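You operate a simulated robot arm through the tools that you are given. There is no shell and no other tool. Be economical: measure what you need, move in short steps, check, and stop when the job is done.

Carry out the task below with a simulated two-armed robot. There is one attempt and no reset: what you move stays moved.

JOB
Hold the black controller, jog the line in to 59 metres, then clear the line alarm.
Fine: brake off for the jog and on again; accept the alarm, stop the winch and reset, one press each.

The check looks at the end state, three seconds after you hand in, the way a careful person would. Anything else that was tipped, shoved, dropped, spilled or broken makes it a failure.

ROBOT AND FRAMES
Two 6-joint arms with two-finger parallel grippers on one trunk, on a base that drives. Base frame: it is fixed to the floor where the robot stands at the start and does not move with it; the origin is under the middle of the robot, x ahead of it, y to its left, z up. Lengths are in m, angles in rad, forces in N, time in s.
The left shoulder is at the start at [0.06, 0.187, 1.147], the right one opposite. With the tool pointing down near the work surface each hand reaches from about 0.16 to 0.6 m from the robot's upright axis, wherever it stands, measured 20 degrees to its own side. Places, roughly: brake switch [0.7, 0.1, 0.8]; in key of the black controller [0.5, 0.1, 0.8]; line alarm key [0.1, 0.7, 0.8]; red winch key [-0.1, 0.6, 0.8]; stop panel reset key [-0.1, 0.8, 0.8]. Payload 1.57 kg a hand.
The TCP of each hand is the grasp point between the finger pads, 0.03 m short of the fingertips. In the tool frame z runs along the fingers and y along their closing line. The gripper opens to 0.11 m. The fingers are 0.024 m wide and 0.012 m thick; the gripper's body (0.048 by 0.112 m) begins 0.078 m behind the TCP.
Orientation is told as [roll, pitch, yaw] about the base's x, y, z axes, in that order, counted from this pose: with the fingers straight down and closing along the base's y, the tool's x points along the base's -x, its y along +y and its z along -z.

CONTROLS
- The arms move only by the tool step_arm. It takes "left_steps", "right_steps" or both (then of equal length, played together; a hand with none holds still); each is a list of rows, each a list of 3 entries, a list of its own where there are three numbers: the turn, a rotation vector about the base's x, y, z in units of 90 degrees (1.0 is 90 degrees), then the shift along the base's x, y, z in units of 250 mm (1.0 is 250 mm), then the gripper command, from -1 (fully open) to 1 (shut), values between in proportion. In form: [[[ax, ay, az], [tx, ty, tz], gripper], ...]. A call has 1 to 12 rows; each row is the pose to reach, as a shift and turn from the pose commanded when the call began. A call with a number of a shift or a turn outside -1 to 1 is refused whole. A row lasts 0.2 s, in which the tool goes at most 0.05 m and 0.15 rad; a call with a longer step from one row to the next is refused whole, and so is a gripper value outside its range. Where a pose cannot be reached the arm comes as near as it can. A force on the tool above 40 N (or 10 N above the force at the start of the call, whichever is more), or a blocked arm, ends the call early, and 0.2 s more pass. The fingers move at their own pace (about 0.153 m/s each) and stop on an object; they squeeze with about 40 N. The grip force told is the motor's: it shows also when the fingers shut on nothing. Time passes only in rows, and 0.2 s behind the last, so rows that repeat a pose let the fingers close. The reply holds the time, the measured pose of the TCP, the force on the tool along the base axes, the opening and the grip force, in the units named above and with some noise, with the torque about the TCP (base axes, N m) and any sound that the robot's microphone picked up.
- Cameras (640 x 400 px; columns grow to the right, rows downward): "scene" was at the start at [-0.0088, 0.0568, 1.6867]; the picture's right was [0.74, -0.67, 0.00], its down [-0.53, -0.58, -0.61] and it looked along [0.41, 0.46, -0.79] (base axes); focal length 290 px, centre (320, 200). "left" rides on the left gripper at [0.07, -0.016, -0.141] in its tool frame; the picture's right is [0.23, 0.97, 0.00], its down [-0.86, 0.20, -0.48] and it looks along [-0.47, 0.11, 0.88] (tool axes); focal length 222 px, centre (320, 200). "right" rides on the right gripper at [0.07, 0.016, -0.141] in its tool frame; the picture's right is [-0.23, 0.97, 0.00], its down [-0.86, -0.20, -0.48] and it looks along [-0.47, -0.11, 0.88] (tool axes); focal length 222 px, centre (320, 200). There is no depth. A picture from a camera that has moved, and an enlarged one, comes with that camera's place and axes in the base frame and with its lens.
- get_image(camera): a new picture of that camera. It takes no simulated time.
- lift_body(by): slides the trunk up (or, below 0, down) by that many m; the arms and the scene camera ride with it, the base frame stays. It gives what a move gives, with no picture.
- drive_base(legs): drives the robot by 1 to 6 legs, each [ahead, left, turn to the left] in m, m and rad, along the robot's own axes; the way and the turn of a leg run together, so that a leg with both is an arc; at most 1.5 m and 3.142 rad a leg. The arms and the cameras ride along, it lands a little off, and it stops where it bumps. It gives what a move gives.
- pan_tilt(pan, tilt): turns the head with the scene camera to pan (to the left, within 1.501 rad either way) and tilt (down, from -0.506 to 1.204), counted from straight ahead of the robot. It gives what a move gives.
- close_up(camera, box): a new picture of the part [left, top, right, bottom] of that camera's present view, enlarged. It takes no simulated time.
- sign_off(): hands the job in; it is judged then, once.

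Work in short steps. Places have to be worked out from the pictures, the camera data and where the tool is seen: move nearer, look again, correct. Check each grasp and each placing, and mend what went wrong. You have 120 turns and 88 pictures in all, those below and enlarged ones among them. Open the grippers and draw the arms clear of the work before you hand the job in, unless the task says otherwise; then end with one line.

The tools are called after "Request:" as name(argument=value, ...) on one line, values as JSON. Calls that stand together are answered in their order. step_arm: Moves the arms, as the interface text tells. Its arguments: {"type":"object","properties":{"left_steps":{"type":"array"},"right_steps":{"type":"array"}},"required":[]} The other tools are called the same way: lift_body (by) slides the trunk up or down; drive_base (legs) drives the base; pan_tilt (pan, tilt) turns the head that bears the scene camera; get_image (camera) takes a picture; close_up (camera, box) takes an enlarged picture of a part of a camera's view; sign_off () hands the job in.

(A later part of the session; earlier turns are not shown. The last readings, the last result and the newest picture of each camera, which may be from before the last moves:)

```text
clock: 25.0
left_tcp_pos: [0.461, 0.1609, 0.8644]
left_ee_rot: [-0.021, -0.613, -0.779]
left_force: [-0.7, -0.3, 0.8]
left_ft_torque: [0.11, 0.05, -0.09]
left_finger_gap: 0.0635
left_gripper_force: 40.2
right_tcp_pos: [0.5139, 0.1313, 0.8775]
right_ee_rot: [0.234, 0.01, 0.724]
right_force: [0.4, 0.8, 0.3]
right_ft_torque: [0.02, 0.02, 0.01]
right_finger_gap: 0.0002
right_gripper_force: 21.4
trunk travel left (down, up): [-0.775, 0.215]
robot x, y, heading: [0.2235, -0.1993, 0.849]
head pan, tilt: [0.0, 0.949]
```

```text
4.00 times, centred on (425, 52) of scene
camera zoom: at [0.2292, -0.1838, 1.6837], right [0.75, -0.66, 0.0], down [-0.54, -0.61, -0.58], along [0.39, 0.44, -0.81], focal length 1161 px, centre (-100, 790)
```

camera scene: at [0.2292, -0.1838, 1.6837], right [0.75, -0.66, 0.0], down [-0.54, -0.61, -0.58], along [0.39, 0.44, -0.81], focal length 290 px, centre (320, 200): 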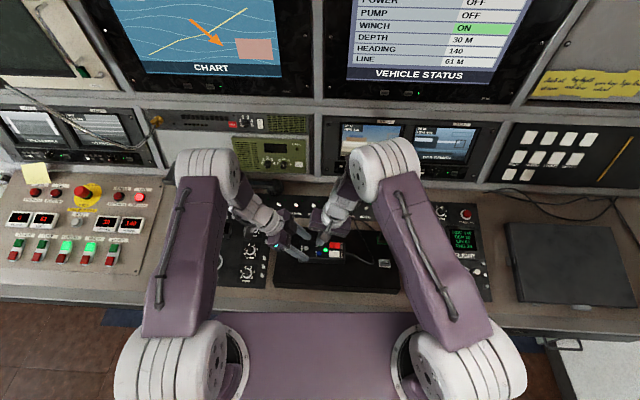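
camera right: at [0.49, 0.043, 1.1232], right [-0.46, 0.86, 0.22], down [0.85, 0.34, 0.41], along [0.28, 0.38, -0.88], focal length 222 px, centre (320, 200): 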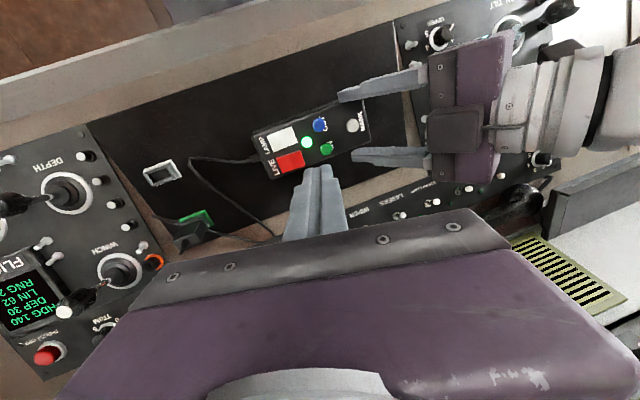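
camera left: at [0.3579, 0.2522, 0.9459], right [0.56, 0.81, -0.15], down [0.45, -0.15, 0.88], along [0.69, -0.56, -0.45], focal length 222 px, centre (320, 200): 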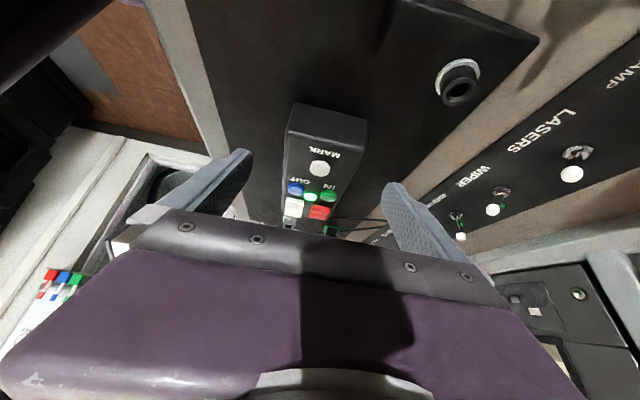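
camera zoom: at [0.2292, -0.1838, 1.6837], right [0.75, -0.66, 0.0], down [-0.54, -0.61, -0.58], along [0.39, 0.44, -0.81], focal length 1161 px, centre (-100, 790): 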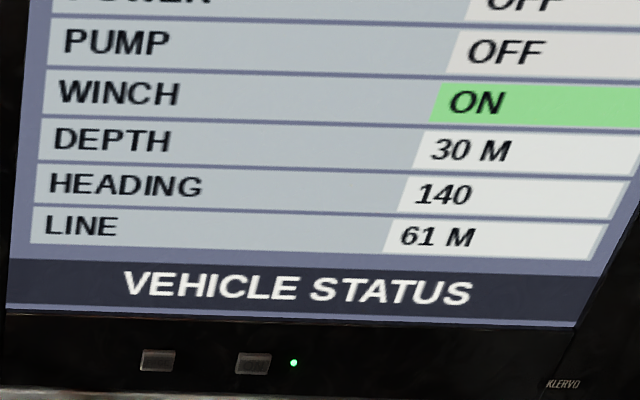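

61 m confirmed, one metre per press. Second press with release in the same call.

Request:
step_arm(right_steps=[[[0, 0, 0], [0, 0, -0.018], 1], [[0, 0, 0], [0, 0, -0.03], 1], [[0, 0, 0], [0, 0, -0.03], 1], [[0, 0, 0], [0, 0, 0], 1], [[0, 0, 0], [0, 0, 0], 1]])

Request:
close_up(camera="scene", box=[345, 15, 505, 90])

```text
clock: 26.2
left_tcp_pos: [0.4617, 0.1601, 0.8634]
left_ee_rot: [-0.021, -0.611, -0.78]
left_force: [-1.4, -0.2, 0.3]
left_ft_torque: [0.12, 0.06, 0.12]
left_finger_gap: 0.0637
left_gripper_force: 40.2
right_tcp_pos: [0.5153, 0.1334, 0.8771]
right_ee_rot: [0.234, 0.009, 0.727]
right_force: [0.9, -0.7, 0.8]
right_ft_torque: [0.01, -0.02, 0.02]
right_finger_gap: 0.0
right_gripper_force: 20.9
trunk travel left (down, up): [-0.775, 0.215]
robot x, y, heading: [0.2196, -0.1967, 0.843]
head pan, tilt: [0.0, 0.949]
heard: click
```

```text
4.00 times, centred on (425, 52) of scene
camera zoom: at [0.2292, -0.1838, 1.6837], right [0.75, -0.66, 0.0], down [-0.54, -0.61, -0.58], along [0.39, 0.44, -0.81], focal length 1161 px, centre (-100, 790)
```

zoom: 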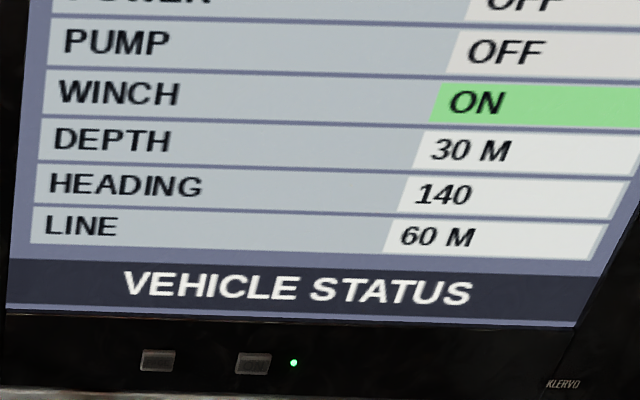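

60 m. One more press.

Request:
step_arm(right_steps=[[[0, 0, 0], [0, 0, -0.018], 1], [[0, 0, 0], [0, 0, -0.03], 1], [[0, 0, 0], [0, 0, -0.03], 1], [[0, 0, 0], [0, 0, 0], 1], [[0, 0, 0], [0, 0, 0], 1]])

Request:
close_up(camera="scene", box=[345, 15, 505, 90])

```text
clock: 27.4
left_tcp_pos: [0.4616, 0.1609, 0.8645]
left_ee_rot: [-0.02, -0.611, -0.781]
left_force: [-1.5, -0.7, 0.1]
left_ft_torque: [0.18, 0.15, -0.02]
left_finger_gap: 0.0633
left_gripper_force: 39.8
right_tcp_pos: [0.5142, 0.1334, 0.8767]
right_ee_rot: [0.235, 0.01, 0.725]
right_force: [-0.5, -0.1, -0.8]
right_ft_torque: [-0.02, 0.0, 0.02]
right_finger_gap: 0.0
right_gripper_force: 20.8
trunk travel left (down, up): [-0.775, 0.215]
robot x, y, heading: [0.2245, -0.1947, 0.847]
head pan, tilt: [0.0, 0.949]
heard: click
```

```text
4.00 times, centred on (425, 52) of scene
camera zoom: at [0.2291, -0.1838, 1.6837], right [0.75, -0.66, 0.0], down [-0.54, -0.61, -0.58], along [0.39, 0.44, -0.81], focal length 1161 px, centre (-100, 790)
```

zoom: 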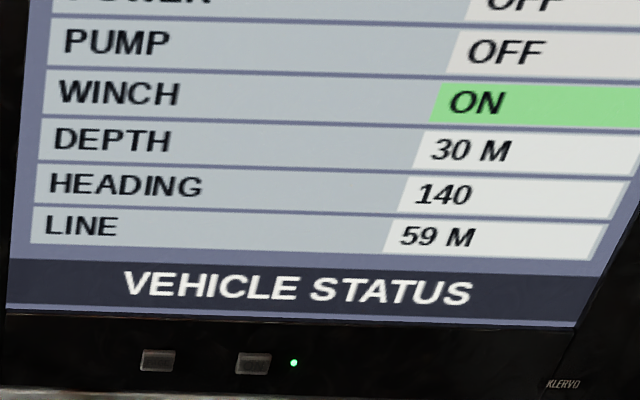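

59 m reached. Now the brake back on: I raise the right hand, return to the forward tilt and hover just on the robot side of the BRAKE lever.

Request:
step_arm(right_steps=[[[0, 0, 0], [0.02, -0.02, 0.13], 1], [[0, 0, 0], [0.04, -0.04, 0.27], 1], [[0, 0, 0], [0.06, -0.05, 0.4], 1], [[0.02, -0.06, 0], [0.16, -0.06, 0.4], 1], [[0.04, -0.12, 0], [0.27, -0.08, 0.4], 1], [[0.06, -0.18, 0], [0.38, -0.1, 0.4], 1], [[0.08, -0.24, 0], [0.49, -0.12, 0.4], 1], [[0.1, -0.3, 0], [0.6, -0.14, 0.4], 1], [[0.118, -0.354, 0], [0.69, -0.152, 0.4], 1], [[0.118, -0.354, 0], [0.69, -0.152, 0.26], 1], [[0.118, -0.354, 0], [0.69, -0.152, 0.14], 1], [[0.118, -0.354, 0], [0.69, -0.152, 0.14], 1]])

Request:
get_image(camera="right")

Request:
close_up(camera="scene", box=[300, 170, 440, 265])

```text
clock: 30.0
left_tcp_pos: [0.4624, 0.1612, 0.864]
left_ee_rot: [-0.021, -0.61, -0.781]
left_force: [-1.2, -0.6, 0.4]
left_ft_torque: [-0.04, -0.03, -0.02]
left_finger_gap: 0.0634
left_gripper_force: 40.0
right_tcp_pos: [0.6877, 0.0928, 0.9129]
right_ee_rot: [-0.018, -0.524, 0.792]
right_force: [-0.2, -0.4, 0.4]
right_ft_torque: [-0.03, -0.02, -0.01]
right_finger_gap: 0.0
right_gripper_force: 21.2
right hand out of reach, approached as far as the arm can: row 8, 9
trunk travel left (down, up): [-0.775, 0.215]
robot x, y, heading: [0.22, -0.194, 0.852]
head pan, tilt: [0.0, 0.949]
```

```text
50 pictures are left
camera right: at [0.5831, 0.0129, 1.0012], right [-0.55, 0.83, 0.1], down [0.49, 0.22, 0.85], along [0.68, 0.51, -0.53], focal length 222 px, centre (320, 200)
```

right: 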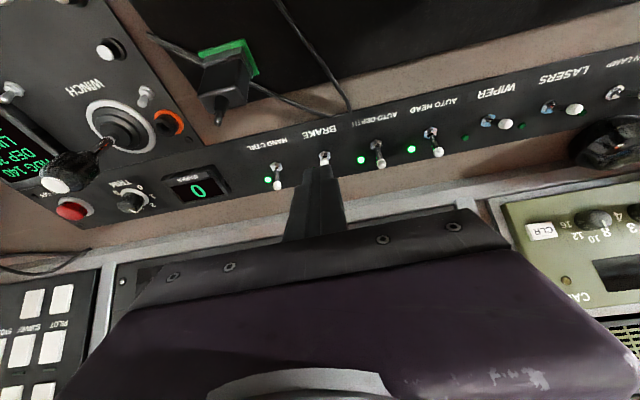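

```text
4.21 times, centred on (370, 218) of scene
camera zoom: at [0.2292, -0.1838, 1.6837], right [0.75, -0.66, 0.0], down [-0.54, -0.61, -0.58], along [0.39, 0.44, -0.81], focal length 1222 px, centre (110, 126)
```

zoom: 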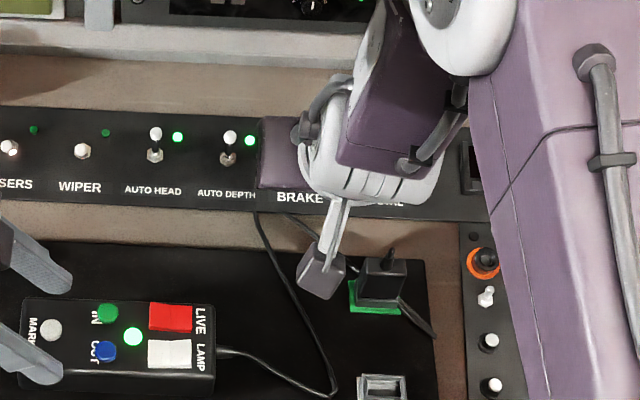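

The lever knob (off) is at about ahead-coordinate 0.588 and the fingertip is just on its near side. I lower 41 mm, push it ahead 40 mm to switch the brake on.

Request:
step_arm(right_steps=[[[0, 0, 0], [-0.008, -0.008, -0.06], 1], [[0, 0, 0], [-0.008, -0.008, -0.12], 1], [[0, 0, 0], [-0.008, -0.008, -0.164], 1], [[0, 0, 0], [-0.008, -0.008, -0.164], 1], [[0, 0, 0], [0.03, 0.03, -0.164], 1], [[0, 0, 0], [0.06, 0.06, -0.164], 1], [[0, 0, 0], [0.09, 0.09, -0.164], 1], [[0, 0, 0], [0.113, 0.113, -0.164], 1], [[0, 0, 0], [0.113, 0.113, -0.164], 1]])

Request:
get_image(camera="right")

```text
clock: 32.0
left_tcp_pos: [0.4618, 0.1621, 0.8642]
left_ee_rot: [-0.021, -0.612, -0.781]
left_force: [-1.9, -0.2, 0.3]
left_ft_torque: [0.04, 0.03, 0.11]
left_finger_gap: 0.0636
left_gripper_force: 40.1
right_tcp_pos: [0.7173, 0.1225, 0.8726]
right_ee_rot: [-0.019, -0.525, 0.79]
right_force: [1.0, 0.7, 0.0]
right_ft_torque: [0.02, -0.04, -0.02]
right_finger_gap: 0.0
right_gripper_force: 21.6
right hand out of reach, approached as far as the arm can: row 3, 4
trunk travel left (down, up): [-0.775, 0.215]
robot x, y, heading: [0.2214, -0.194, 0.846]
head pan, tilt: [0.0, 0.949]
```

```text
48 pictures are left
camera right: at [0.6101, 0.0432, 0.9605], right [-0.55, 0.83, 0.1], down [0.49, 0.22, 0.85], along [0.68, 0.51, -0.53], focal length 222 px, centre (320, 200)
```

right: 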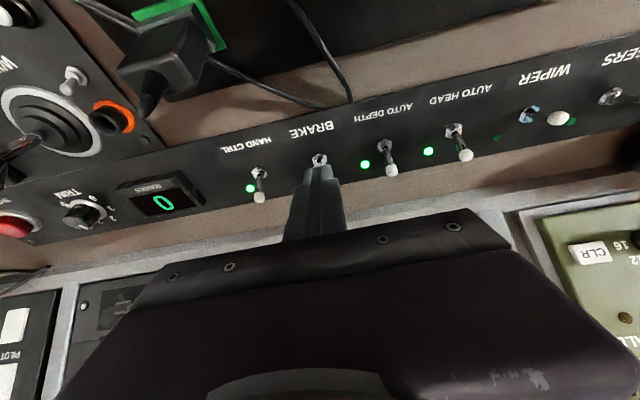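

The knob has left its near position. I raise back toward the robot and check the lamp.

Request:
step_arm(right_steps=[[[0, 0, 0], [-0.03, -0.03, 0.06], 1], [[0, 0, 0], [-0.06, -0.06, 0.2], 1], [[0, 0, 0], [-0.1, -0.12, 0.35], 1], [[0, 0, 0], [-0.16, -0.2, 0.48], 1], [[0, 0, 0], [-0.24, -0.28, 0.6], 1], [[0, 0, 0], [-0.24, -0.28, 0.6], 1]])

Request:
get_image(camera="right")

Request:
get_image(camera="scene")

```text
clock: 33.4
left_tcp_pos: [0.4618, 0.1613, 0.8645]
left_ee_rot: [-0.023, -0.612, -0.779]
left_force: [-2.7, -1.1, 0.0]
left_ft_torque: [0.13, 0.25, 0.01]
left_finger_gap: 0.0635
left_gripper_force: 40.0
right_tcp_pos: [0.6554, 0.0549, 1.0233]
right_ee_rot: [-0.02, -0.524, 0.79]
right_force: [-0.1, -0.6, 0.0]
right_ft_torque: [-0.01, 0.0, 0.02]
right_finger_gap: 0.0001
right_gripper_force: 21.3
trunk travel left (down, up): [-0.775, 0.215]
robot x, y, heading: [0.2191, -0.1958, 0.848]
head pan, tilt: [0.0, 0.949]
```

```text
47 pictures are left
camera right: at [0.5496, -0.0253, 1.1113], right [-0.55, 0.83, 0.1], down [0.49, 0.22, 0.85], along [0.68, 0.51, -0.53], focal length 222 px, centre (320, 200)
```

right: 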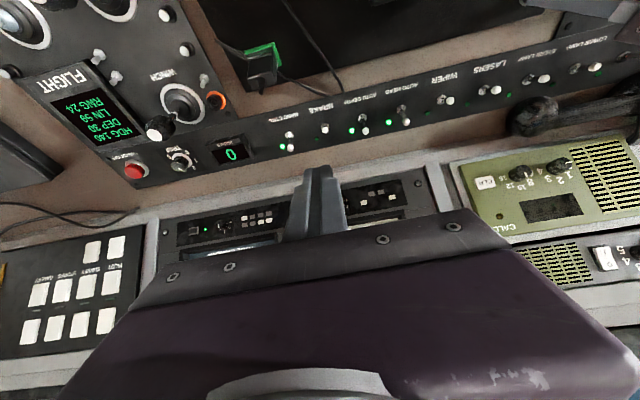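

```text
46 pictures are left
camera scene: at [0.2289, -0.1837, 1.6838], right [0.75, -0.66, 0.0], down [-0.54, -0.61, -0.58], along [0.39, 0.44, -0.81], focal length 290 px, centre (320, 200)
```

scene: 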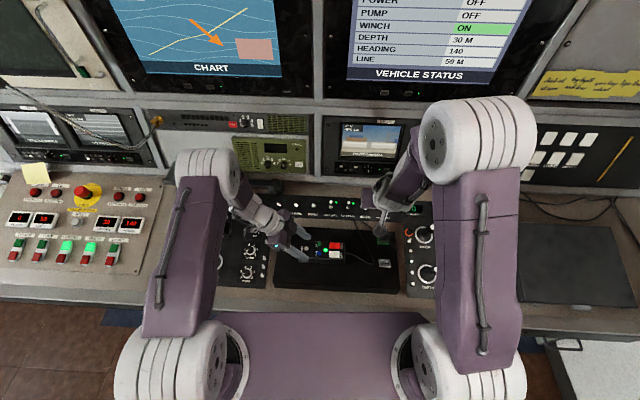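

I zoom on the BRAKE switch, and on the stop panel, where the LINE lamp may blink.

Request:
close_up(camera="right", box=[260, 70, 440, 170])

Request:
close_up(camera="scene", box=[0, 165, 170, 275])

```text
3.56 times, centred on (350, 120) of right
camera zoom: at [0.5496, -0.0253, 1.1113], right [-0.55, 0.83, 0.1], down [0.49, 0.22, 0.85], along [0.68, 0.51, -0.53], focal length 790 px, centre (213, 484)
```

zoom: 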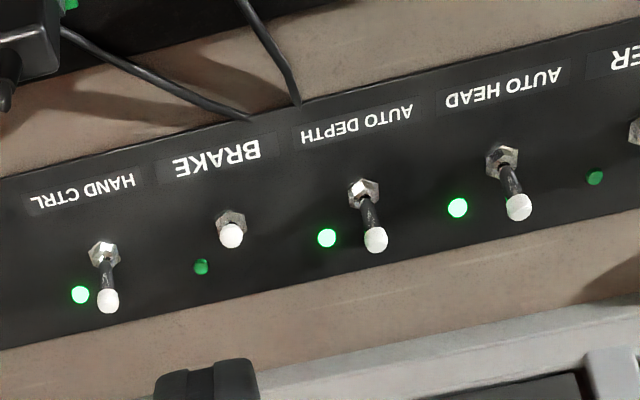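

```text
3.64 times, centred on (85, 220) of scene
camera zoom: at [0.2289, -0.1837, 1.6838], right [0.75, -0.66, 0.0], down [-0.54, -0.61, -0.58], along [0.39, 0.44, -0.81], focal length 1056 px, centre (1174, 127)
```

zoom: 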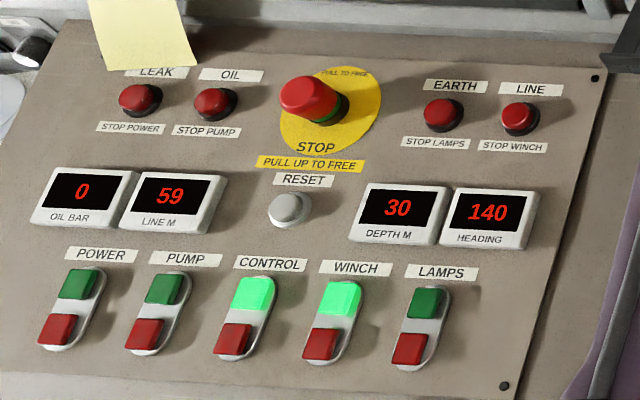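

The BRAKE lever is still off (lever passed underneath the fingertip), so the true height is lower, as with IN. The line shows 59 and the LINE lamp blinks. I descend again, 12 mm lower, and check the pose before pushing.

Request:
step_arm(right_steps=[[[0, 0, 0], [0.06, 0.08, -0.1], 1], [[0, 0, 0], [0.13, 0.168, -0.2], 1], [[0, 0, 0], [0.13, 0.168, -0.35], 1], [[0, 0, 0], [0.13, 0.168, -0.5], 1], [[0, 0, 0], [0.13, 0.168, -0.6], 1], [[0, 0, 0], [0.13, 0.168, -0.652], 1], [[0, 0, 0], [0.13, 0.168, -0.652], 1]])

Request:
close_up(camera="right", box=[220, 80, 420, 220])

```text
clock: 35.0
left_tcp_pos: [0.463, 0.1623, 0.8636]
left_ee_rot: [-0.021, -0.611, -0.78]
left_force: [-1.8, -2.3, 0.0]
left_ft_torque: [-0.2, -0.06, -0.26]
left_finger_gap: 0.0635
left_gripper_force: 39.6
right_tcp_pos: [0.6875, 0.097, 0.8583]
right_ee_rot: [-0.025, -0.523, 0.793]
right_force: [-0.6, 0.1, -0.1]
right_ft_torque: [-0.01, 0.01, 0.02]
right_finger_gap: 0.0001
right_gripper_force: 21.2
trunk travel left (down, up): [-0.775, 0.215]
robot x, y, heading: [0.2193, -0.1907, 0.845]
head pan, tilt: [0.0, 0.949]
```

```text
2.86 times, centred on (320, 150) of right
camera zoom: at [0.5817, 0.018, 0.9458], right [-0.55, 0.83, 0.09], down [0.48, 0.22, 0.85], along [0.68, 0.51, -0.53], focal length 635 px, centre (320, 343)
```

zoom: 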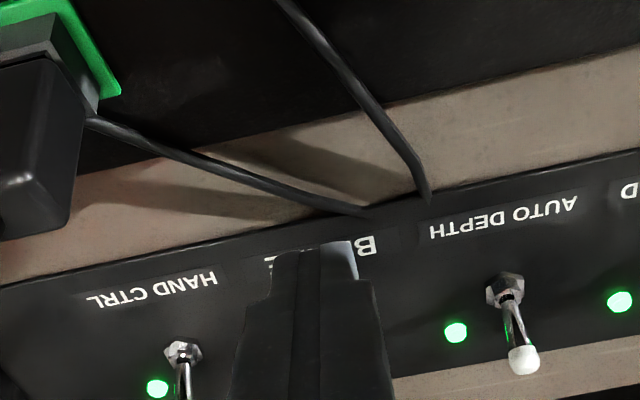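

Positioned low, on the near side of the lever. Now I push ahead 50 mm.

Request:
step_arm(right_steps=[[[0, 0, 0], [0.035, 0.045, 0], 1], [[0, 0, 0], [0.065, 0.075, 0], 1], [[0, 0, 0], [0.095, 0.105, 0], 1], [[0, 0, 0], [0.125, 0.135, 0], 1], [[0, 0, 0], [0.138, 0.148, 0], 1], [[0, 0, 0], [0.138, 0.148, 0], 1]])

Request:
close_up(camera="right", box=[220, 80, 420, 220])

```text
clock: 36.4
left_tcp_pos: [0.4596, 0.16, 0.8653]
left_ee_rot: [-0.019, -0.61, -0.782]
left_force: [0.6, -0.1, 0.6]
left_ft_torque: [0.14, 0.17, -0.01]
left_finger_gap: 0.0638
left_gripper_force: 39.7
right_tcp_pos: [0.7179, 0.1287, 0.8579]
right_ee_rot: [-0.018, -0.517, 0.793]
right_force: [-22.0, -17.1, -5.1]
right_ft_torque: [-0.56, 0.48, -0.01]
right_finger_gap: 0.0001
right_gripper_force: 21.3
trunk travel left (down, up): [-0.775, 0.215]
robot x, y, heading: [0.2202, -0.1927, 0.846]
head pan, tilt: [0.0, 0.949]
```

```text
2.86 times, centred on (320, 150) of right
camera zoom: at [0.6136, 0.0489, 0.9473], right [-0.55, 0.83, 0.1], down [0.49, 0.23, 0.84], along [0.68, 0.51, -0.53], focal length 635 px, centre (320, 343)
```

zoom: 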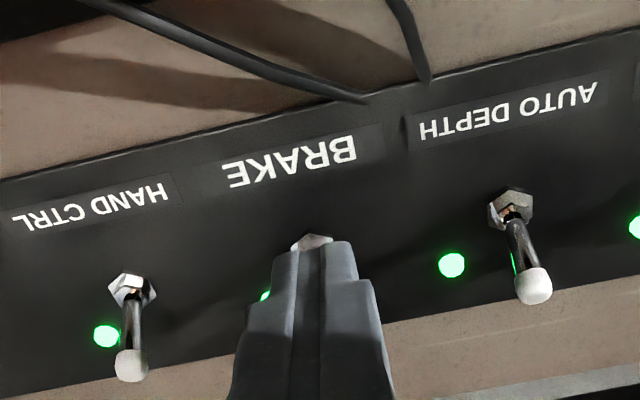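

The brake lamp glimmers green again and the finger pushes on the lever stop at 28 N. I back off and rise.

Request:
step_arm(right_steps=[[[0, 0, 0], [-0.06, -0.06, 0], 1], [[0, 0, 0], [-0.12, -0.12, 0.08], 1], [[0, 0, 0], [-0.14, -0.16, 0.25], 1], [[0, 0, 0], [-0.16, -0.2, 0.42], 1], [[0, 0, 0], [-0.22, -0.28, 0.58], 1], [[0, 0, 0], [-0.28, -0.36, 0.72], 1], [[0, 0, 0], [-0.28, -0.36, 0.72], 1]])

Request:
close_up(camera="right", box=[220, 50, 440, 170])

```text
clock: 38.0
left_tcp_pos: [0.4612, 0.1607, 0.8636]
left_ee_rot: [-0.024, -0.61, -0.78]
left_force: [-2.8, -2.6, 0.4]
left_ft_torque: [0.11, 0.24, -0.04]
left_finger_gap: 0.0635
left_gripper_force: 40.1
right_tcp_pos: [0.6516, 0.0396, 1.0387]
right_ee_rot: [-0.02, -0.524, 0.792]
right_force: [0.2, -0.1, 0.0]
right_ft_torque: [-0.02, 0.04, 0.02]
right_finger_gap: 0.0
right_gripper_force: 21.1
trunk travel left (down, up): [-0.775, 0.215]
robot x, y, heading: [0.2199, -0.1945, 0.848]
head pan, tilt: [0.0, 0.949]
```

```text
2.91 times, centred on (330, 110) of right
camera zoom: at [0.5468, -0.0404, 1.1284], right [-0.55, 0.83, 0.1], down [0.49, 0.22, 0.85], along [0.68, 0.51, -0.53], focal length 646 px, centre (291, 462)
```

zoom: 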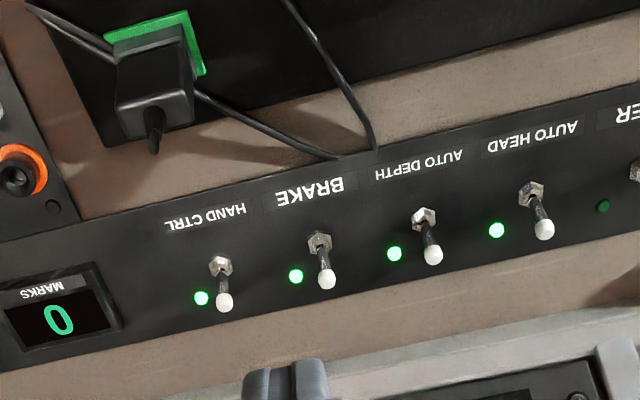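

Brake is on again. I release the controller and withdraw the left hand along its own axis.

Request:
step_arm(left_steps=[[[0, 0, 0], [0, 0, 0], 0], [[0, 0, 0], [0, 0, 0], -1], [[0, 0, 0], [0, 0, 0], -1], [[0, 0, 0], [-0.06, 0.06, 0.12], -1], [[0, 0, 0], [-0.12, 0.12, 0.25], -1], [[0, 0, 0], [-0.18, 0.18, 0.38], -1], [[0, 0, 0], [-0.24, 0.24, 0.5], -1], [[0, 0, 0], [-0.3, 0.28, 0.68], -1], [[0, 0, 0], [-0.36, 0.3, 0.85], -1]])

Request:
get_image(camera="scene")

```text
clock: 40.0
left_tcp_pos: [0.3709, 0.2333, 1.0753]
left_ee_rot: [-0.021, -0.611, -0.779]
left_force: [0.0, -1.1, -0.7]
left_ft_torque: [-0.02, -0.01, 0.03]
left_finger_gap: 0.1099
left_gripper_force: 0.1
right_tcp_pos: [0.6521, 0.0379, 1.0402]
right_ee_rot: [-0.018, -0.526, 0.791]
right_force: [0.4, 0.7, -0.1]
right_ft_torque: [0.01, -0.03, 0.02]
right_finger_gap: 0.0001
right_gripper_force: 21.6
trunk travel left (down, up): [-0.775, 0.215]
robot x, y, heading: [0.2207, -0.1964, 0.852]
head pan, tilt: [0.0, 0.949]
```

```text
40 pictures are left
camera scene: at [0.2284, -0.1852, 1.6837], right [0.75, -0.66, 0.0], down [-0.54, -0.61, -0.58], along [0.39, 0.44, -0.81], focal length 290 px, centre (320, 200)
```

scene: 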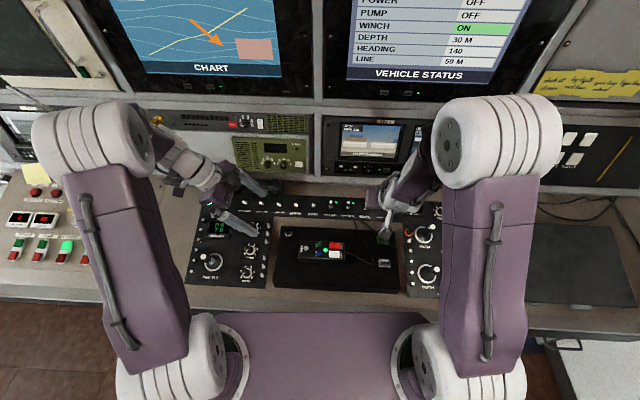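

The controller rests in place with its lamp lit. I pull both hands up and back, close the left one, then drive along the console to the stop panel.

Request:
step_arm(left_steps=[[[0.055, 0.055, 0], [-0.03, -0.03, 0.06], 0], [[0.11, 0.11, 0], [-0.06, -0.06, 0.13], 0.5], [[0.165, 0.165, 0], [-0.1, -0.1, 0.2], 1], [[0.22, 0.22, 0], [-0.13, -0.13, 0.26], 1], [[0.275, 0.275, 0], [-0.16, -0.16, 0.32], 1], [[0.275, 0.275, 0], [-0.16, -0.16, 0.32], 1]], right_steps=[[[-0.047, 0.047, 0], [-0.08, -0.08, 0.1], 1], [[-0.094, 0.094, 0], [-0.16, -0.16, 0.2], 1], [[-0.141, 0.141, 0], [-0.25, -0.25, 0.3], 1], [[-0.188, 0.188, 0], [-0.33, -0.33, 0.4], 1], [[-0.236, 0.236, 0], [-0.42, -0.42, 0.48], 1], [[-0.236, 0.236, 0], [-0.42, -0.42, 0.48], 1]])

Request:
drive_base(legs=[[0, 0, -0.06], [0, 0.7, 0]])

Request:
get_image(camera="scene")

Request:
get_image(camera="left")

```text
clock: 41.4
left_tcp_pos: [0.3311, 0.196, 1.1564]
left_ee_rot: [-0.02, -0.001, -0.782]
left_force: [0.3, 0.4, -0.3]
left_ft_torque: [0.0, 0.0, -0.01]
left_finger_gap: 0.0002
left_gripper_force: 21.1
right_tcp_pos: [0.5489, -0.0633, 1.1573]
right_ee_rot: [-0.015, 0.001, 0.792]
right_force: [0.3, 0.1, -0.6]
right_ft_torque: [0.01, -0.01, -0.02]
right_finger_gap: 0.0
right_gripper_force: 21.6
right hand out of reach, approached as far as the arm can: row 1, 2
trunk travel left (down, up): [-0.775, 0.215]
robot x, y, heading: [0.2191, -0.1942, 0.848]
head pan, tilt: [0.0, 0.949]
```

```text
clock: 45.7
left_tcp_pos: [-0.1338, 0.683, 1.1559]
left_ee_rot: [-0.017, 0.001, -0.847]
left_force: [-0.1, 0.6, 0.4]
left_ft_torque: [0.01, -0.02, 0.01]
left_finger_gap: 0.0
left_gripper_force: 21.1
right_tcp_pos: [0.0646, 0.4107, 1.1574]
right_ee_rot: [-0.013, 0.0, 0.722]
right_force: [0.8, -0.3, 0.0]
right_ft_torque: [0.03, 0.02, -0.02]
right_finger_gap: 0.0001
right_gripper_force: 21.2
trunk travel left (down, up): [-0.775, 0.215]
robot x, y, heading: [-0.2735, 0.3039, 0.778]
head pan, tilt: [0.0, 0.949]
```

```text
39 pictures are left
camera scene: at [-0.2625, 0.3108, 1.6837], right [0.7, -0.71, 0.0], down [-0.58, -0.57, -0.58], along [0.41, 0.41, -0.81], focal length 290 px, centre (320, 200)
```

scene: 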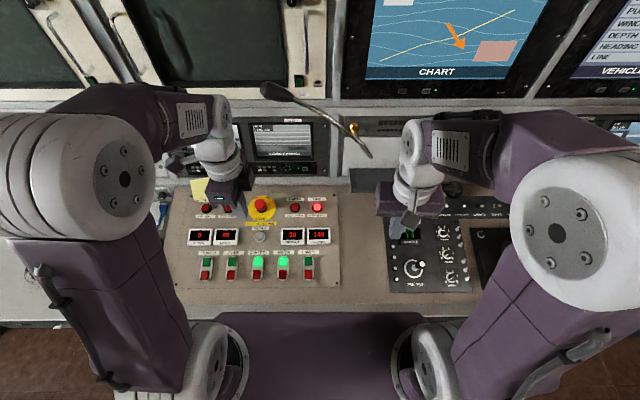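

```text
38 pictures are left
camera left: at [-0.19, 0.7253, 1.2983], right [0.58, 0.81, -0.02], down [0.72, -0.5, 0.47], along [0.38, -0.29, -0.88], focal length 222 px, centre (320, 200)
```

left: 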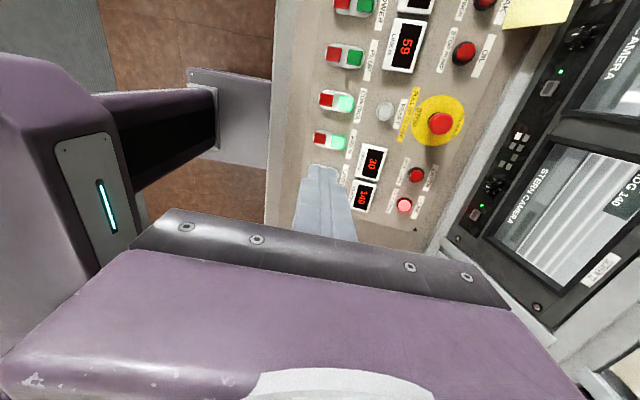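

The keys triangulate to LINE [0.143, 0.727, 0.826], WINCH red [-0.098, 0.648, 0.772], RESET [-0.065, 0.794, 0.785]. A microphone on a gooseneck overhangs at about z 1.3, so I keep the wrist back by tilting the tips forward 25 degrees. I move to a point above LINE.

Request:
step_arm(left_steps=[[[0.025, -0.025, 0.005], [0.1, 0.0, -0.1], 1], [[0.05, -0.05, 0.01], [0.22, 0.0, -0.2], 1], [[0.075, -0.075, 0.015], [0.34, 0.0, -0.3], 1], [[0.1, -0.1, 0.02], [0.46, 0.01, -0.4], 1], [[0.125, -0.125, 0.025], [0.58, 0.02, -0.5], 1], [[0.15, -0.15, 0.03], [0.7, 0.03, -0.6], 1], [[0.175, -0.175, 0.035], [0.82, 0.045, -0.7], 1], [[0.197, -0.197, 0.04], [0.94, 0.06, -0.8], 1], [[0.197, -0.197, 0.04], [0.94, 0.06, -0.8], 1]])

Request:
get_image(camera="scene")

Request:
get_image(camera="left")

```text
clock: 47.7
left_tcp_pos: [0.0998, 0.6995, 0.957]
left_ee_rot: [0.42, 0.014, -0.781]
left_force: [0.7, 1.1, 0.5]
left_ft_torque: [0.03, -0.04, -0.04]
left_finger_gap: 0.0
left_gripper_force: 21.3
right_tcp_pos: [0.0631, 0.4112, 1.1571]
right_ee_rot: [-0.017, 0.0, 0.723]
right_force: [0.2, -0.4, 0.4]
right_ft_torque: [0.0, -0.02, -0.02]
right_finger_gap: 0.0001
right_gripper_force: 20.9
trunk travel left (down, up): [-0.775, 0.215]
robot x, y, heading: [-0.2755, 0.3002, 0.778]
head pan, tilt: [0.0, 0.949]
```

```text
37 pictures are left
camera scene: at [-0.2639, 0.3114, 1.6837], right [0.7, -0.71, 0.0], down [-0.58, -0.57, -0.58], along [0.41, 0.41, -0.81], focal length 290 px, centre (320, 200)
```

scene: 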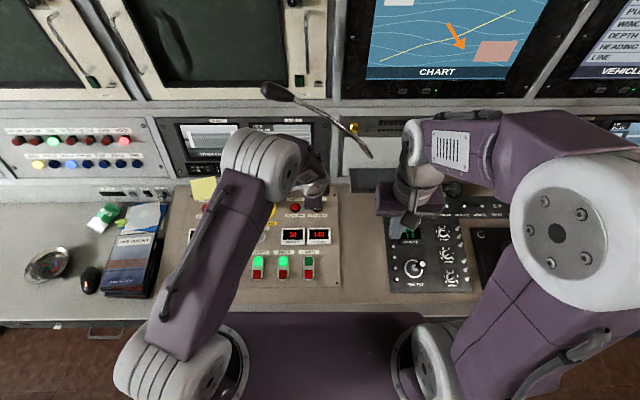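

```text
36 pictures are left
camera left: at [0.0006, 0.6944, 1.0804], right [0.47, 0.79, 0.4], down [0.6, -0.62, 0.51], along [0.65, 0.0, -0.76], focal length 222 px, centre (320, 200)
```

left: 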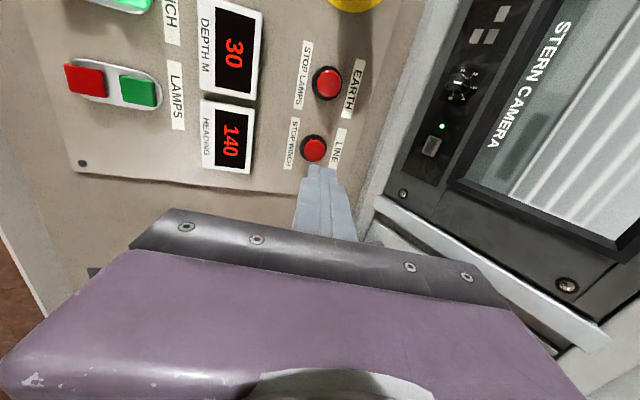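

LINE refines to [0.145, 0.731, ~0.824]. I go to 25 mm short of it along the tool axis and check.

Request:
step_arm(left_steps=[[[0, 0, 0], [0.04, 0.02, -0.1], 1], [[0, 0, 0], [0.08, 0.04, -0.22], 1], [[0, 0, 0], [0.12, 0.06, -0.34], 1], [[0, 0, 0], [0.12, 0.06, -0.34], 1]])

Request:
close_up(camera="left", box=[220, 80, 420, 220])

Request:
close_up(camera="scene", box=[200, 165, 360, 270])

```text
clock: 48.7
left_tcp_pos: [0.1304, 0.7123, 0.8758]
left_ee_rot: [0.42, 0.015, -0.782]
left_force: [0.7, 0.0, 0.2]
left_ft_torque: [-0.01, -0.03, 0.01]
left_finger_gap: 0.0001
left_gripper_force: 21.1
right_tcp_pos: [0.0634, 0.4096, 1.1569]
right_ee_rot: [-0.017, 0.001, 0.722]
right_force: [-0.6, 0.6, -0.7]
right_ft_torque: [0.01, 0.03, 0.01]
right_finger_gap: 0.0001
right_gripper_force: 21.4
trunk travel left (down, up): [-0.775, 0.215]
robot x, y, heading: [-0.2711, 0.3038, 0.779]
head pan, tilt: [0.0, 0.949]
```

```text
2.86 times, centred on (320, 150) of left
camera zoom: at [0.0325, 0.7071, 0.9979], right [0.47, 0.79, 0.4], down [0.6, -0.62, 0.51], along [0.65, 0.0, -0.76], focal length 635 px, centre (320, 343)
```

zoom: 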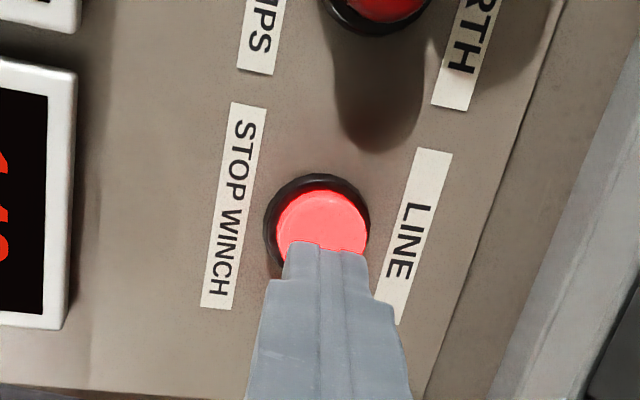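

```text
3.81 times, centred on (280, 218) of scene
camera zoom: at [-0.2632, 0.3115, 1.6837], right [0.7, -0.71, 0.0], down [-0.58, -0.57, -0.58], along [0.41, 0.41, -0.81], focal length 1106 px, centre (472, 133)
```

zoom: 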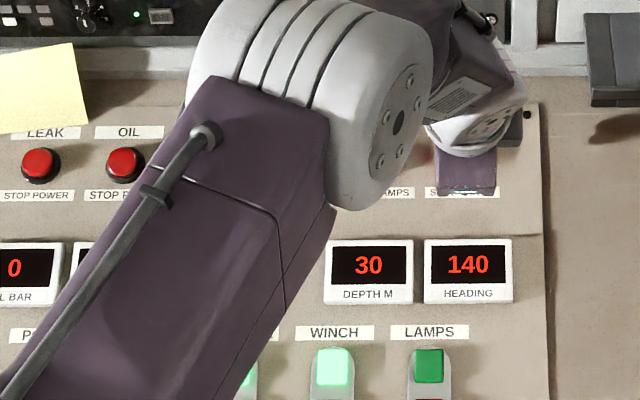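

Aim is within 5 mm; I shift 4 mm left and advance 22 mm along the tool axis.

Request:
step_arm(left_steps=[[[0, 0, 0], [-0.002, 0.02, -0.03], 1], [[0, 0, 0], [0.014, 0.038, -0.08], 1]])

```text
clock: 49.3
left_tcp_pos: [0.1327, 0.7227, 0.8527]
left_ee_rot: [0.42, 0.013, -0.781]
left_force: [-0.4, -0.6, 0.6]
left_ft_torque: [0.0, 0.01, -0.01]
left_finger_gap: 0.0
left_gripper_force: 21.0
right_tcp_pos: [0.0639, 0.4107, 1.1557]
right_ee_rot: [-0.017, 0.0, 0.723]
right_force: [0.4, 0.4, 0.4]
right_ft_torque: [0.01, -0.03, -0.01]
right_finger_gap: 0.0
right_gripper_force: 21.0
trunk travel left (down, up): [-0.775, 0.215]
robot x, y, heading: [-0.2702, 0.3048, 0.782]
head pan, tilt: [0.0, 0.949]
```

No contact yet; 5 mm more along the axis.

Request:
step_arm(left_steps=[[[0, 0, 0], [0.006, 0.006, -0.018], 1]])

```text
clock: 49.7
left_tcp_pos: [0.1348, 0.7223, 0.8482]
left_ee_rot: [0.419, 0.014, -0.781]
left_force: [-1.6, -2.3, 1.5]
left_ft_torque: [-0.1, 0.01, -0.01]
left_finger_gap: 0.0
left_gripper_force: 21.2
right_tcp_pos: [0.0627, 0.409, 1.1572]
right_ee_rot: [-0.016, 0.0, 0.723]
right_force: [-0.3, 0.2, -0.8]
right_ft_torque: [-0.01, 0.02, 0.0]
right_finger_gap: 0.0001
right_gripper_force: 21.6
trunk travel left (down, up): [-0.775, 0.215]
robot x, y, heading: [-0.2736, 0.2999, 0.782]
head pan, tilt: [0.0, 0.949]
heard: click
```

A click with light contact. I retract 4 cm and look at the lamp.

Request:
step_arm(left_steps=[[[0, 0, 0], [-0.02, -0.02, 0.06], 1], [[0, 0, 0], [-0.05, -0.05, 0.15], 1], [[0, 0, 0], [-0.05, -0.05, 0.15], 1]])

Request:
close_up(camera="left", box=[220, 80, 420, 220])

```text
clock: 50.5
left_tcp_pos: [0.1216, 0.712, 0.8827]
left_ee_rot: [0.418, 0.014, -0.783]
left_force: [0.1, 0.2, 0.0]
left_ft_torque: [0.04, 0.0, -0.03]
left_finger_gap: 0.0002
left_gripper_force: 21.8
right_tcp_pos: [0.0639, 0.4109, 1.1569]
right_ee_rot: [-0.015, 0.001, 0.724]
right_force: [0.6, -0.3, -1.4]
right_ft_torque: [0.0, -0.02, -0.01]
right_finger_gap: 0.0
right_gripper_force: 21.7
trunk travel left (down, up): [-0.775, 0.215]
robot x, y, heading: [-0.275, 0.3001, 0.781]
head pan, tilt: [0.0, 0.949]
```

```text
2.86 times, centred on (320, 150) of left
camera zoom: at [0.0234, 0.7078, 1.0075], right [0.47, 0.79, 0.4], down [0.6, -0.62, 0.51], along [0.65, 0.0, -0.76], focal length 635 px, centre (320, 343)
```

zoom: 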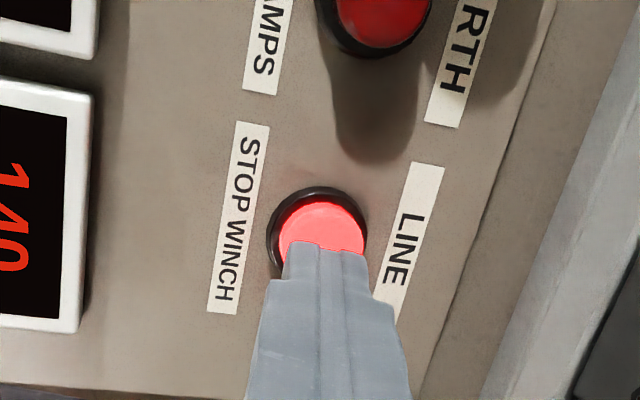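

The lamp is lit; whether steady I will see in the next pictures. I rise and move above the WINCH red key.

Request:
step_arm(left_steps=[[[0, 0, 0], [-0.04, -0.03, 0.12], 1], [[0, 0, 0], [-0.1, -0.06, 0.24], 1], [[0, 0, 0], [-0.24, -0.11, 0.26], 1], [[0, 0, 0], [-0.4, -0.17, 0.26], 1], [[0, 0, 0], [-0.56, -0.22, 0.26], 1], [[0, 0, 0], [-0.72, -0.27, 0.26], 1], [[0, 0, 0], [-0.86, -0.32, 0.24], 1], [[0, 0, 0], [-0.974, -0.352, 0.16], 1], [[0, 0, 0], [-0.974, -0.352, 0.06], 1], [[0, 0, 0], [-0.974, -0.352, 0.06], 1]])

Request:
get_image(camera="left")

Request:
get_image(camera="scene")

```text
clock: 52.7
left_tcp_pos: [-0.1145, 0.6148, 0.8993]
left_ee_rot: [0.423, 0.024, -0.776]
left_force: [1.3, 0.2, -0.5]
left_ft_torque: [0.02, -0.03, -0.03]
left_finger_gap: 0.0
left_gripper_force: 21.4
left hand out of reach, approached as far as the arm can: row 8, 9, 10
right_tcp_pos: [0.0624, 0.4091, 1.1567]
right_ee_rot: [-0.016, 0.0, 0.723]
right_force: [0.0, 0.0, 0.4]
right_ft_torque: [-0.01, -0.02, 0.04]
right_finger_gap: 0.0
right_gripper_force: 21.1
trunk travel left (down, up): [-0.775, 0.215]
robot x, y, heading: [-0.2709, 0.2986, 0.778]
head pan, tilt: [0.0, 0.949]
```

```text
32 pictures are left
camera left: at [-0.2127, 0.6095, 1.0243], right [0.47, 0.79, 0.4], down [0.61, -0.62, 0.5], along [0.64, 0.01, -0.77], focal length 222 px, centre (320, 200)
```

left: 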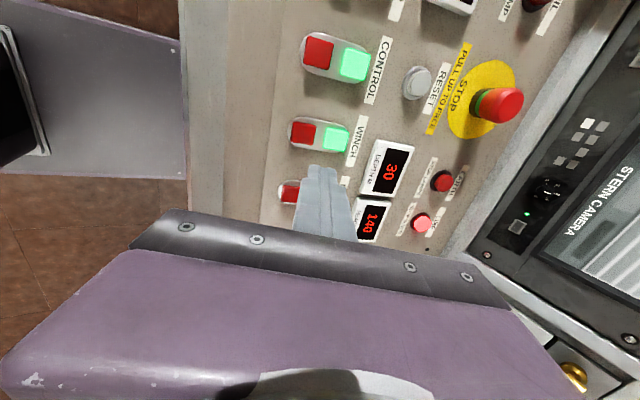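

```text
31 pictures are left
camera scene: at [-0.264, 0.3115, 1.6837], right [0.7, -0.71, 0.0], down [-0.58, -0.57, -0.58], along [0.41, 0.41, -0.81], focal length 290 px, centre (320, 200)
```

scene: 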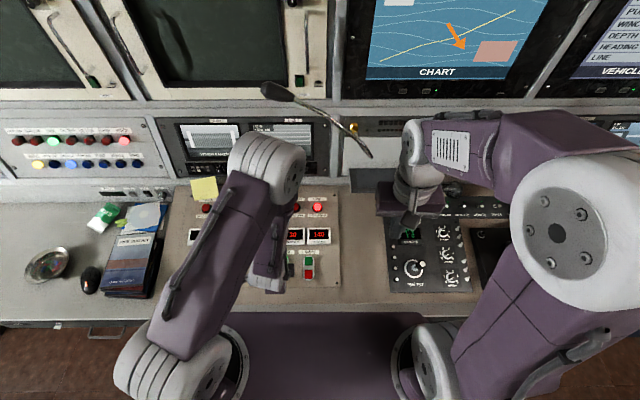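

LINE is steadily lit, so it was accepted. The forward tilt is awkward this close, so I bring the tool upright above the WINCH red key near [-0.100, 0.647].

Request:
step_arm(left_steps=[[[-0.05, 0.05, 0], [0.02, 0.025, 0], 1], [[-0.1, 0.1, 0], [0.04, 0.05, 0], 1], [[-0.15, 0.15, 0], [0.07, 0.07, 0], 1], [[-0.197, 0.197, 0], [0.088, 0.092, 0], 1], [[-0.197, 0.197, 0], [0.088, 0.092, -0.06], 1], [[-0.197, 0.197, 0], [0.088, 0.092, -0.06], 1]])

Request:
get_image(camera="left")

```text
clock: 54.1
left_tcp_pos: [-0.0974, 0.6495, 0.8983]
left_ee_rot: [0.081, 0.069, -0.782]
left_force: [0.6, 0.5, -0.3]
left_ft_torque: [-0.02, 0.0, 0.0]
left_finger_gap: 0.0
left_gripper_force: 21.3
left hand out of reach, approached as far as the arm can: row 1, 4, 5
right_tcp_pos: [0.0645, 0.4109, 1.1573]
right_ee_rot: [-0.017, 0.0, 0.722]
right_force: [0.1, 0.0, -0.4]
right_ft_torque: [0.02, -0.03, -0.01]
right_finger_gap: 0.0
right_gripper_force: 21.0
trunk travel left (down, up): [-0.775, 0.215]
robot x, y, heading: [-0.2713, 0.3025, 0.782]
head pan, tilt: [0.0, 0.949]
```

```text
30 pictures are left
camera left: at [-0.1594, 0.6711, 1.0425], right [0.53, 0.84, 0.09], down [0.74, -0.51, 0.43], along [0.41, -0.16, -0.9], focal length 222 px, centre (320, 200)
```

left: 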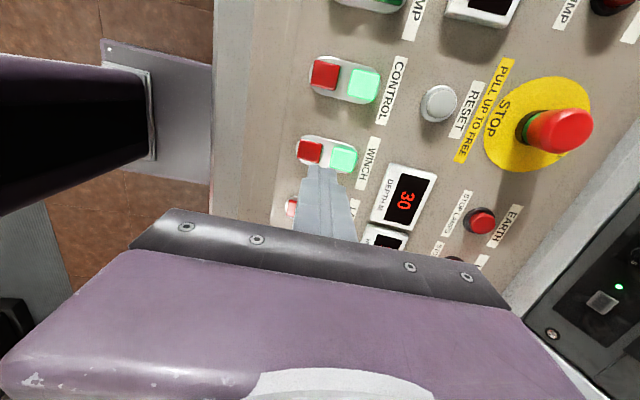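

The wrist seems limited at this yaw. I turn the left tool back 90 degrees to its original yaw while hovering.

Request:
step_arm(left_steps=[[[0, 0, 0.09], [0, 0, 0.02], 1], [[0, 0, 0.18], [0, 0, 0.04], 1], [[0, 0, 0.27], [0, 0, 0.06], 1], [[0, 0, 0.36], [0, 0, 0.08], 1], [[0, 0, 0.45], [0, 0, 0.08], 1], [[0, 0, 0.54], [0, 0, 0.08], 1], [[0, 0, 0.63], [0, 0, 0.08], 1], [[0, 0, 0.72], [0, 0, 0.08], 1], [[0, 0, 0.81], [0, 0, 0.08], 1], [[0, 0, 0.9], [0, 0, 0.06], 1], [[0, 0, 0.99], [0, 0, 0.03], 1], [[0, 0, 1.0], [0, 0, 0], 1]])

Request:
get_image(camera="left")

```text
clock: 56.7
left_tcp_pos: [-0.0917, 0.6375, 0.8844]
left_ee_rot: [-0.02, 0.014, 0.786]
left_force: [-0.4, -0.6, 0.3]
left_ft_torque: [-0.04, 0.01, -0.02]
left_finger_gap: 0.0
left_gripper_force: 21.0
left hand out of reach, approached as far as the arm can: row 1
right_tcp_pos: [0.0638, 0.4116, 1.1564]
right_ee_rot: [-0.015, 0.002, 0.722]
right_force: [0.6, -1.0, 0.2]
right_ft_torque: [-0.01, -0.02, -0.02]
right_finger_gap: 0.0
right_gripper_force: 20.9
trunk travel left (down, up): [-0.775, 0.215]
robot x, y, heading: [-0.277, 0.3001, 0.781]
head pan, tilt: [0.0, 0.949]
```

```text
29 pictures are left
camera left: at [-0.1298, 0.5793, 1.0287], right [-0.85, 0.53, -0.01], down [0.46, 0.76, 0.46], along [0.26, 0.39, -0.89], focal length 222 px, centre (320, 200)
```

left: 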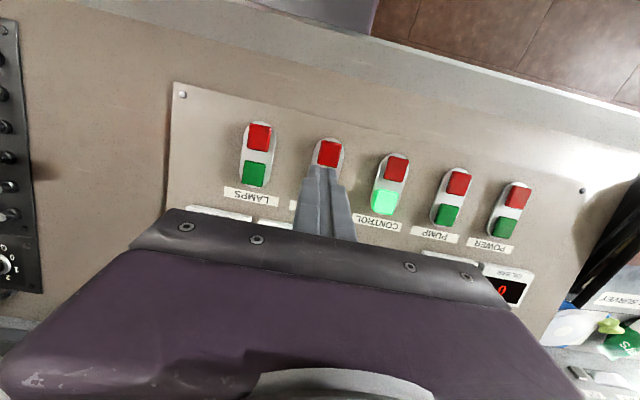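

Now the WINCH red key is clear at about [-0.096, 0.645]. I correct a few millimetres and go down to about 15 mm above it.

Request:
step_arm(left_steps=[[[0, 0, 0], [-0.02, 0.024, -0.1], 1], [[0, 0, 0], [-0.02, 0.024, -0.19], 1], [[0, 0, 0], [-0.02, 0.024, -0.27], 1], [[0, 0, 0], [-0.02, 0.024, -0.27], 1]])

Request:
close_up(camera="left", box=[220, 80, 420, 220])

Request:
close_up(camera="scene", box=[190, 180, 350, 285])

```text
clock: 57.7
left_tcp_pos: [-0.0989, 0.6446, 0.8188]
left_ee_rot: [-0.018, 0.014, 0.784]
left_force: [-0.1, 0.7, 0.0]
left_ft_torque: [0.02, 0.06, 0.02]
left_finger_gap: 0.0001
left_gripper_force: 21.9
right_tcp_pos: [0.0637, 0.4102, 1.1569]
right_ee_rot: [-0.015, 0.001, 0.723]
right_force: [-0.3, 0.1, 0.3]
right_ft_torque: [0.01, 0.05, 0.0]
right_finger_gap: 0.0002
right_gripper_force: 21.3
trunk travel left (down, up): [-0.775, 0.215]
robot x, y, heading: [-0.2754, 0.2988, 0.782]
head pan, tilt: [0.0, 0.949]
```

```text
2.86 times, centred on (320, 150) of left
camera zoom: at [-0.1357, 0.5864, 0.9614], right [-0.85, 0.53, -0.01], down [0.46, 0.76, 0.46], along [0.26, 0.39, -0.89], focal length 635 px, centre (320, 343)
```

zoom: 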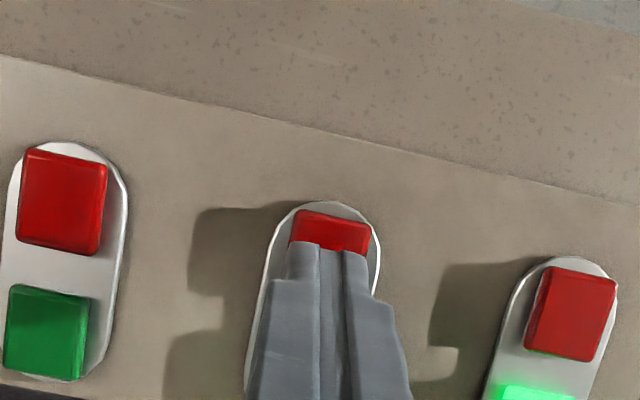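

```text
3.81 times, centred on (270, 232) of scene
camera zoom: at [-0.2633, 0.3116, 1.6837], right [0.7, -0.71, 0.0], down [-0.58, -0.57, -0.58], along [0.41, 0.41, -0.81], focal length 1106 px, centre (510, 76)
```

zoom: 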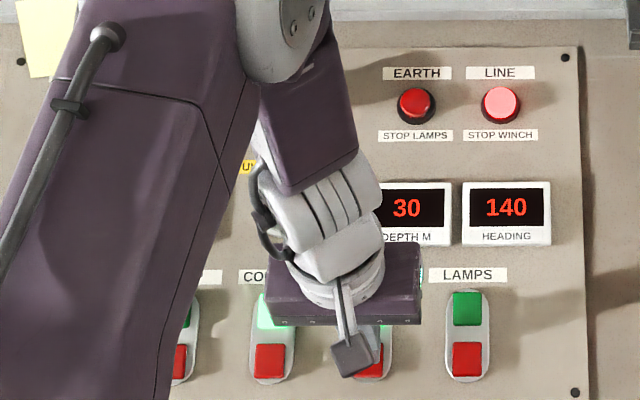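

Aligned with the red key. I shift 3 mm toward the robot and descend 15 mm.

Request:
step_arm(left_steps=[[[0, 0, 0], [-0.008, -0.008, -0.03], 1], [[0, 0, 0], [-0.008, -0.008, -0.06], 1]])

```text
clock: 58.3
left_tcp_pos: [-0.0985, 0.6424, 0.8086]
left_ee_rot: [-0.019, 0.016, 0.784]
left_force: [-0.1, -0.7, 0.2]
left_ft_torque: [0.03, -0.01, 0.01]
left_finger_gap: 0.0
left_gripper_force: 21.0
left hand out of reach, approached as far as the arm can: row 1, 2
right_tcp_pos: [0.0642, 0.4114, 1.1565]
right_ee_rot: [-0.017, 0.001, 0.722]
right_force: [-0.2, -0.1, -0.2]
right_ft_torque: [0.03, -0.01, -0.01]
right_finger_gap: 0.0001
right_gripper_force: 21.3
trunk travel left (down, up): [-0.775, 0.215]
robot x, y, heading: [-0.276, 0.3024, 0.783]
head pan, tilt: [0.0, 0.949]
```

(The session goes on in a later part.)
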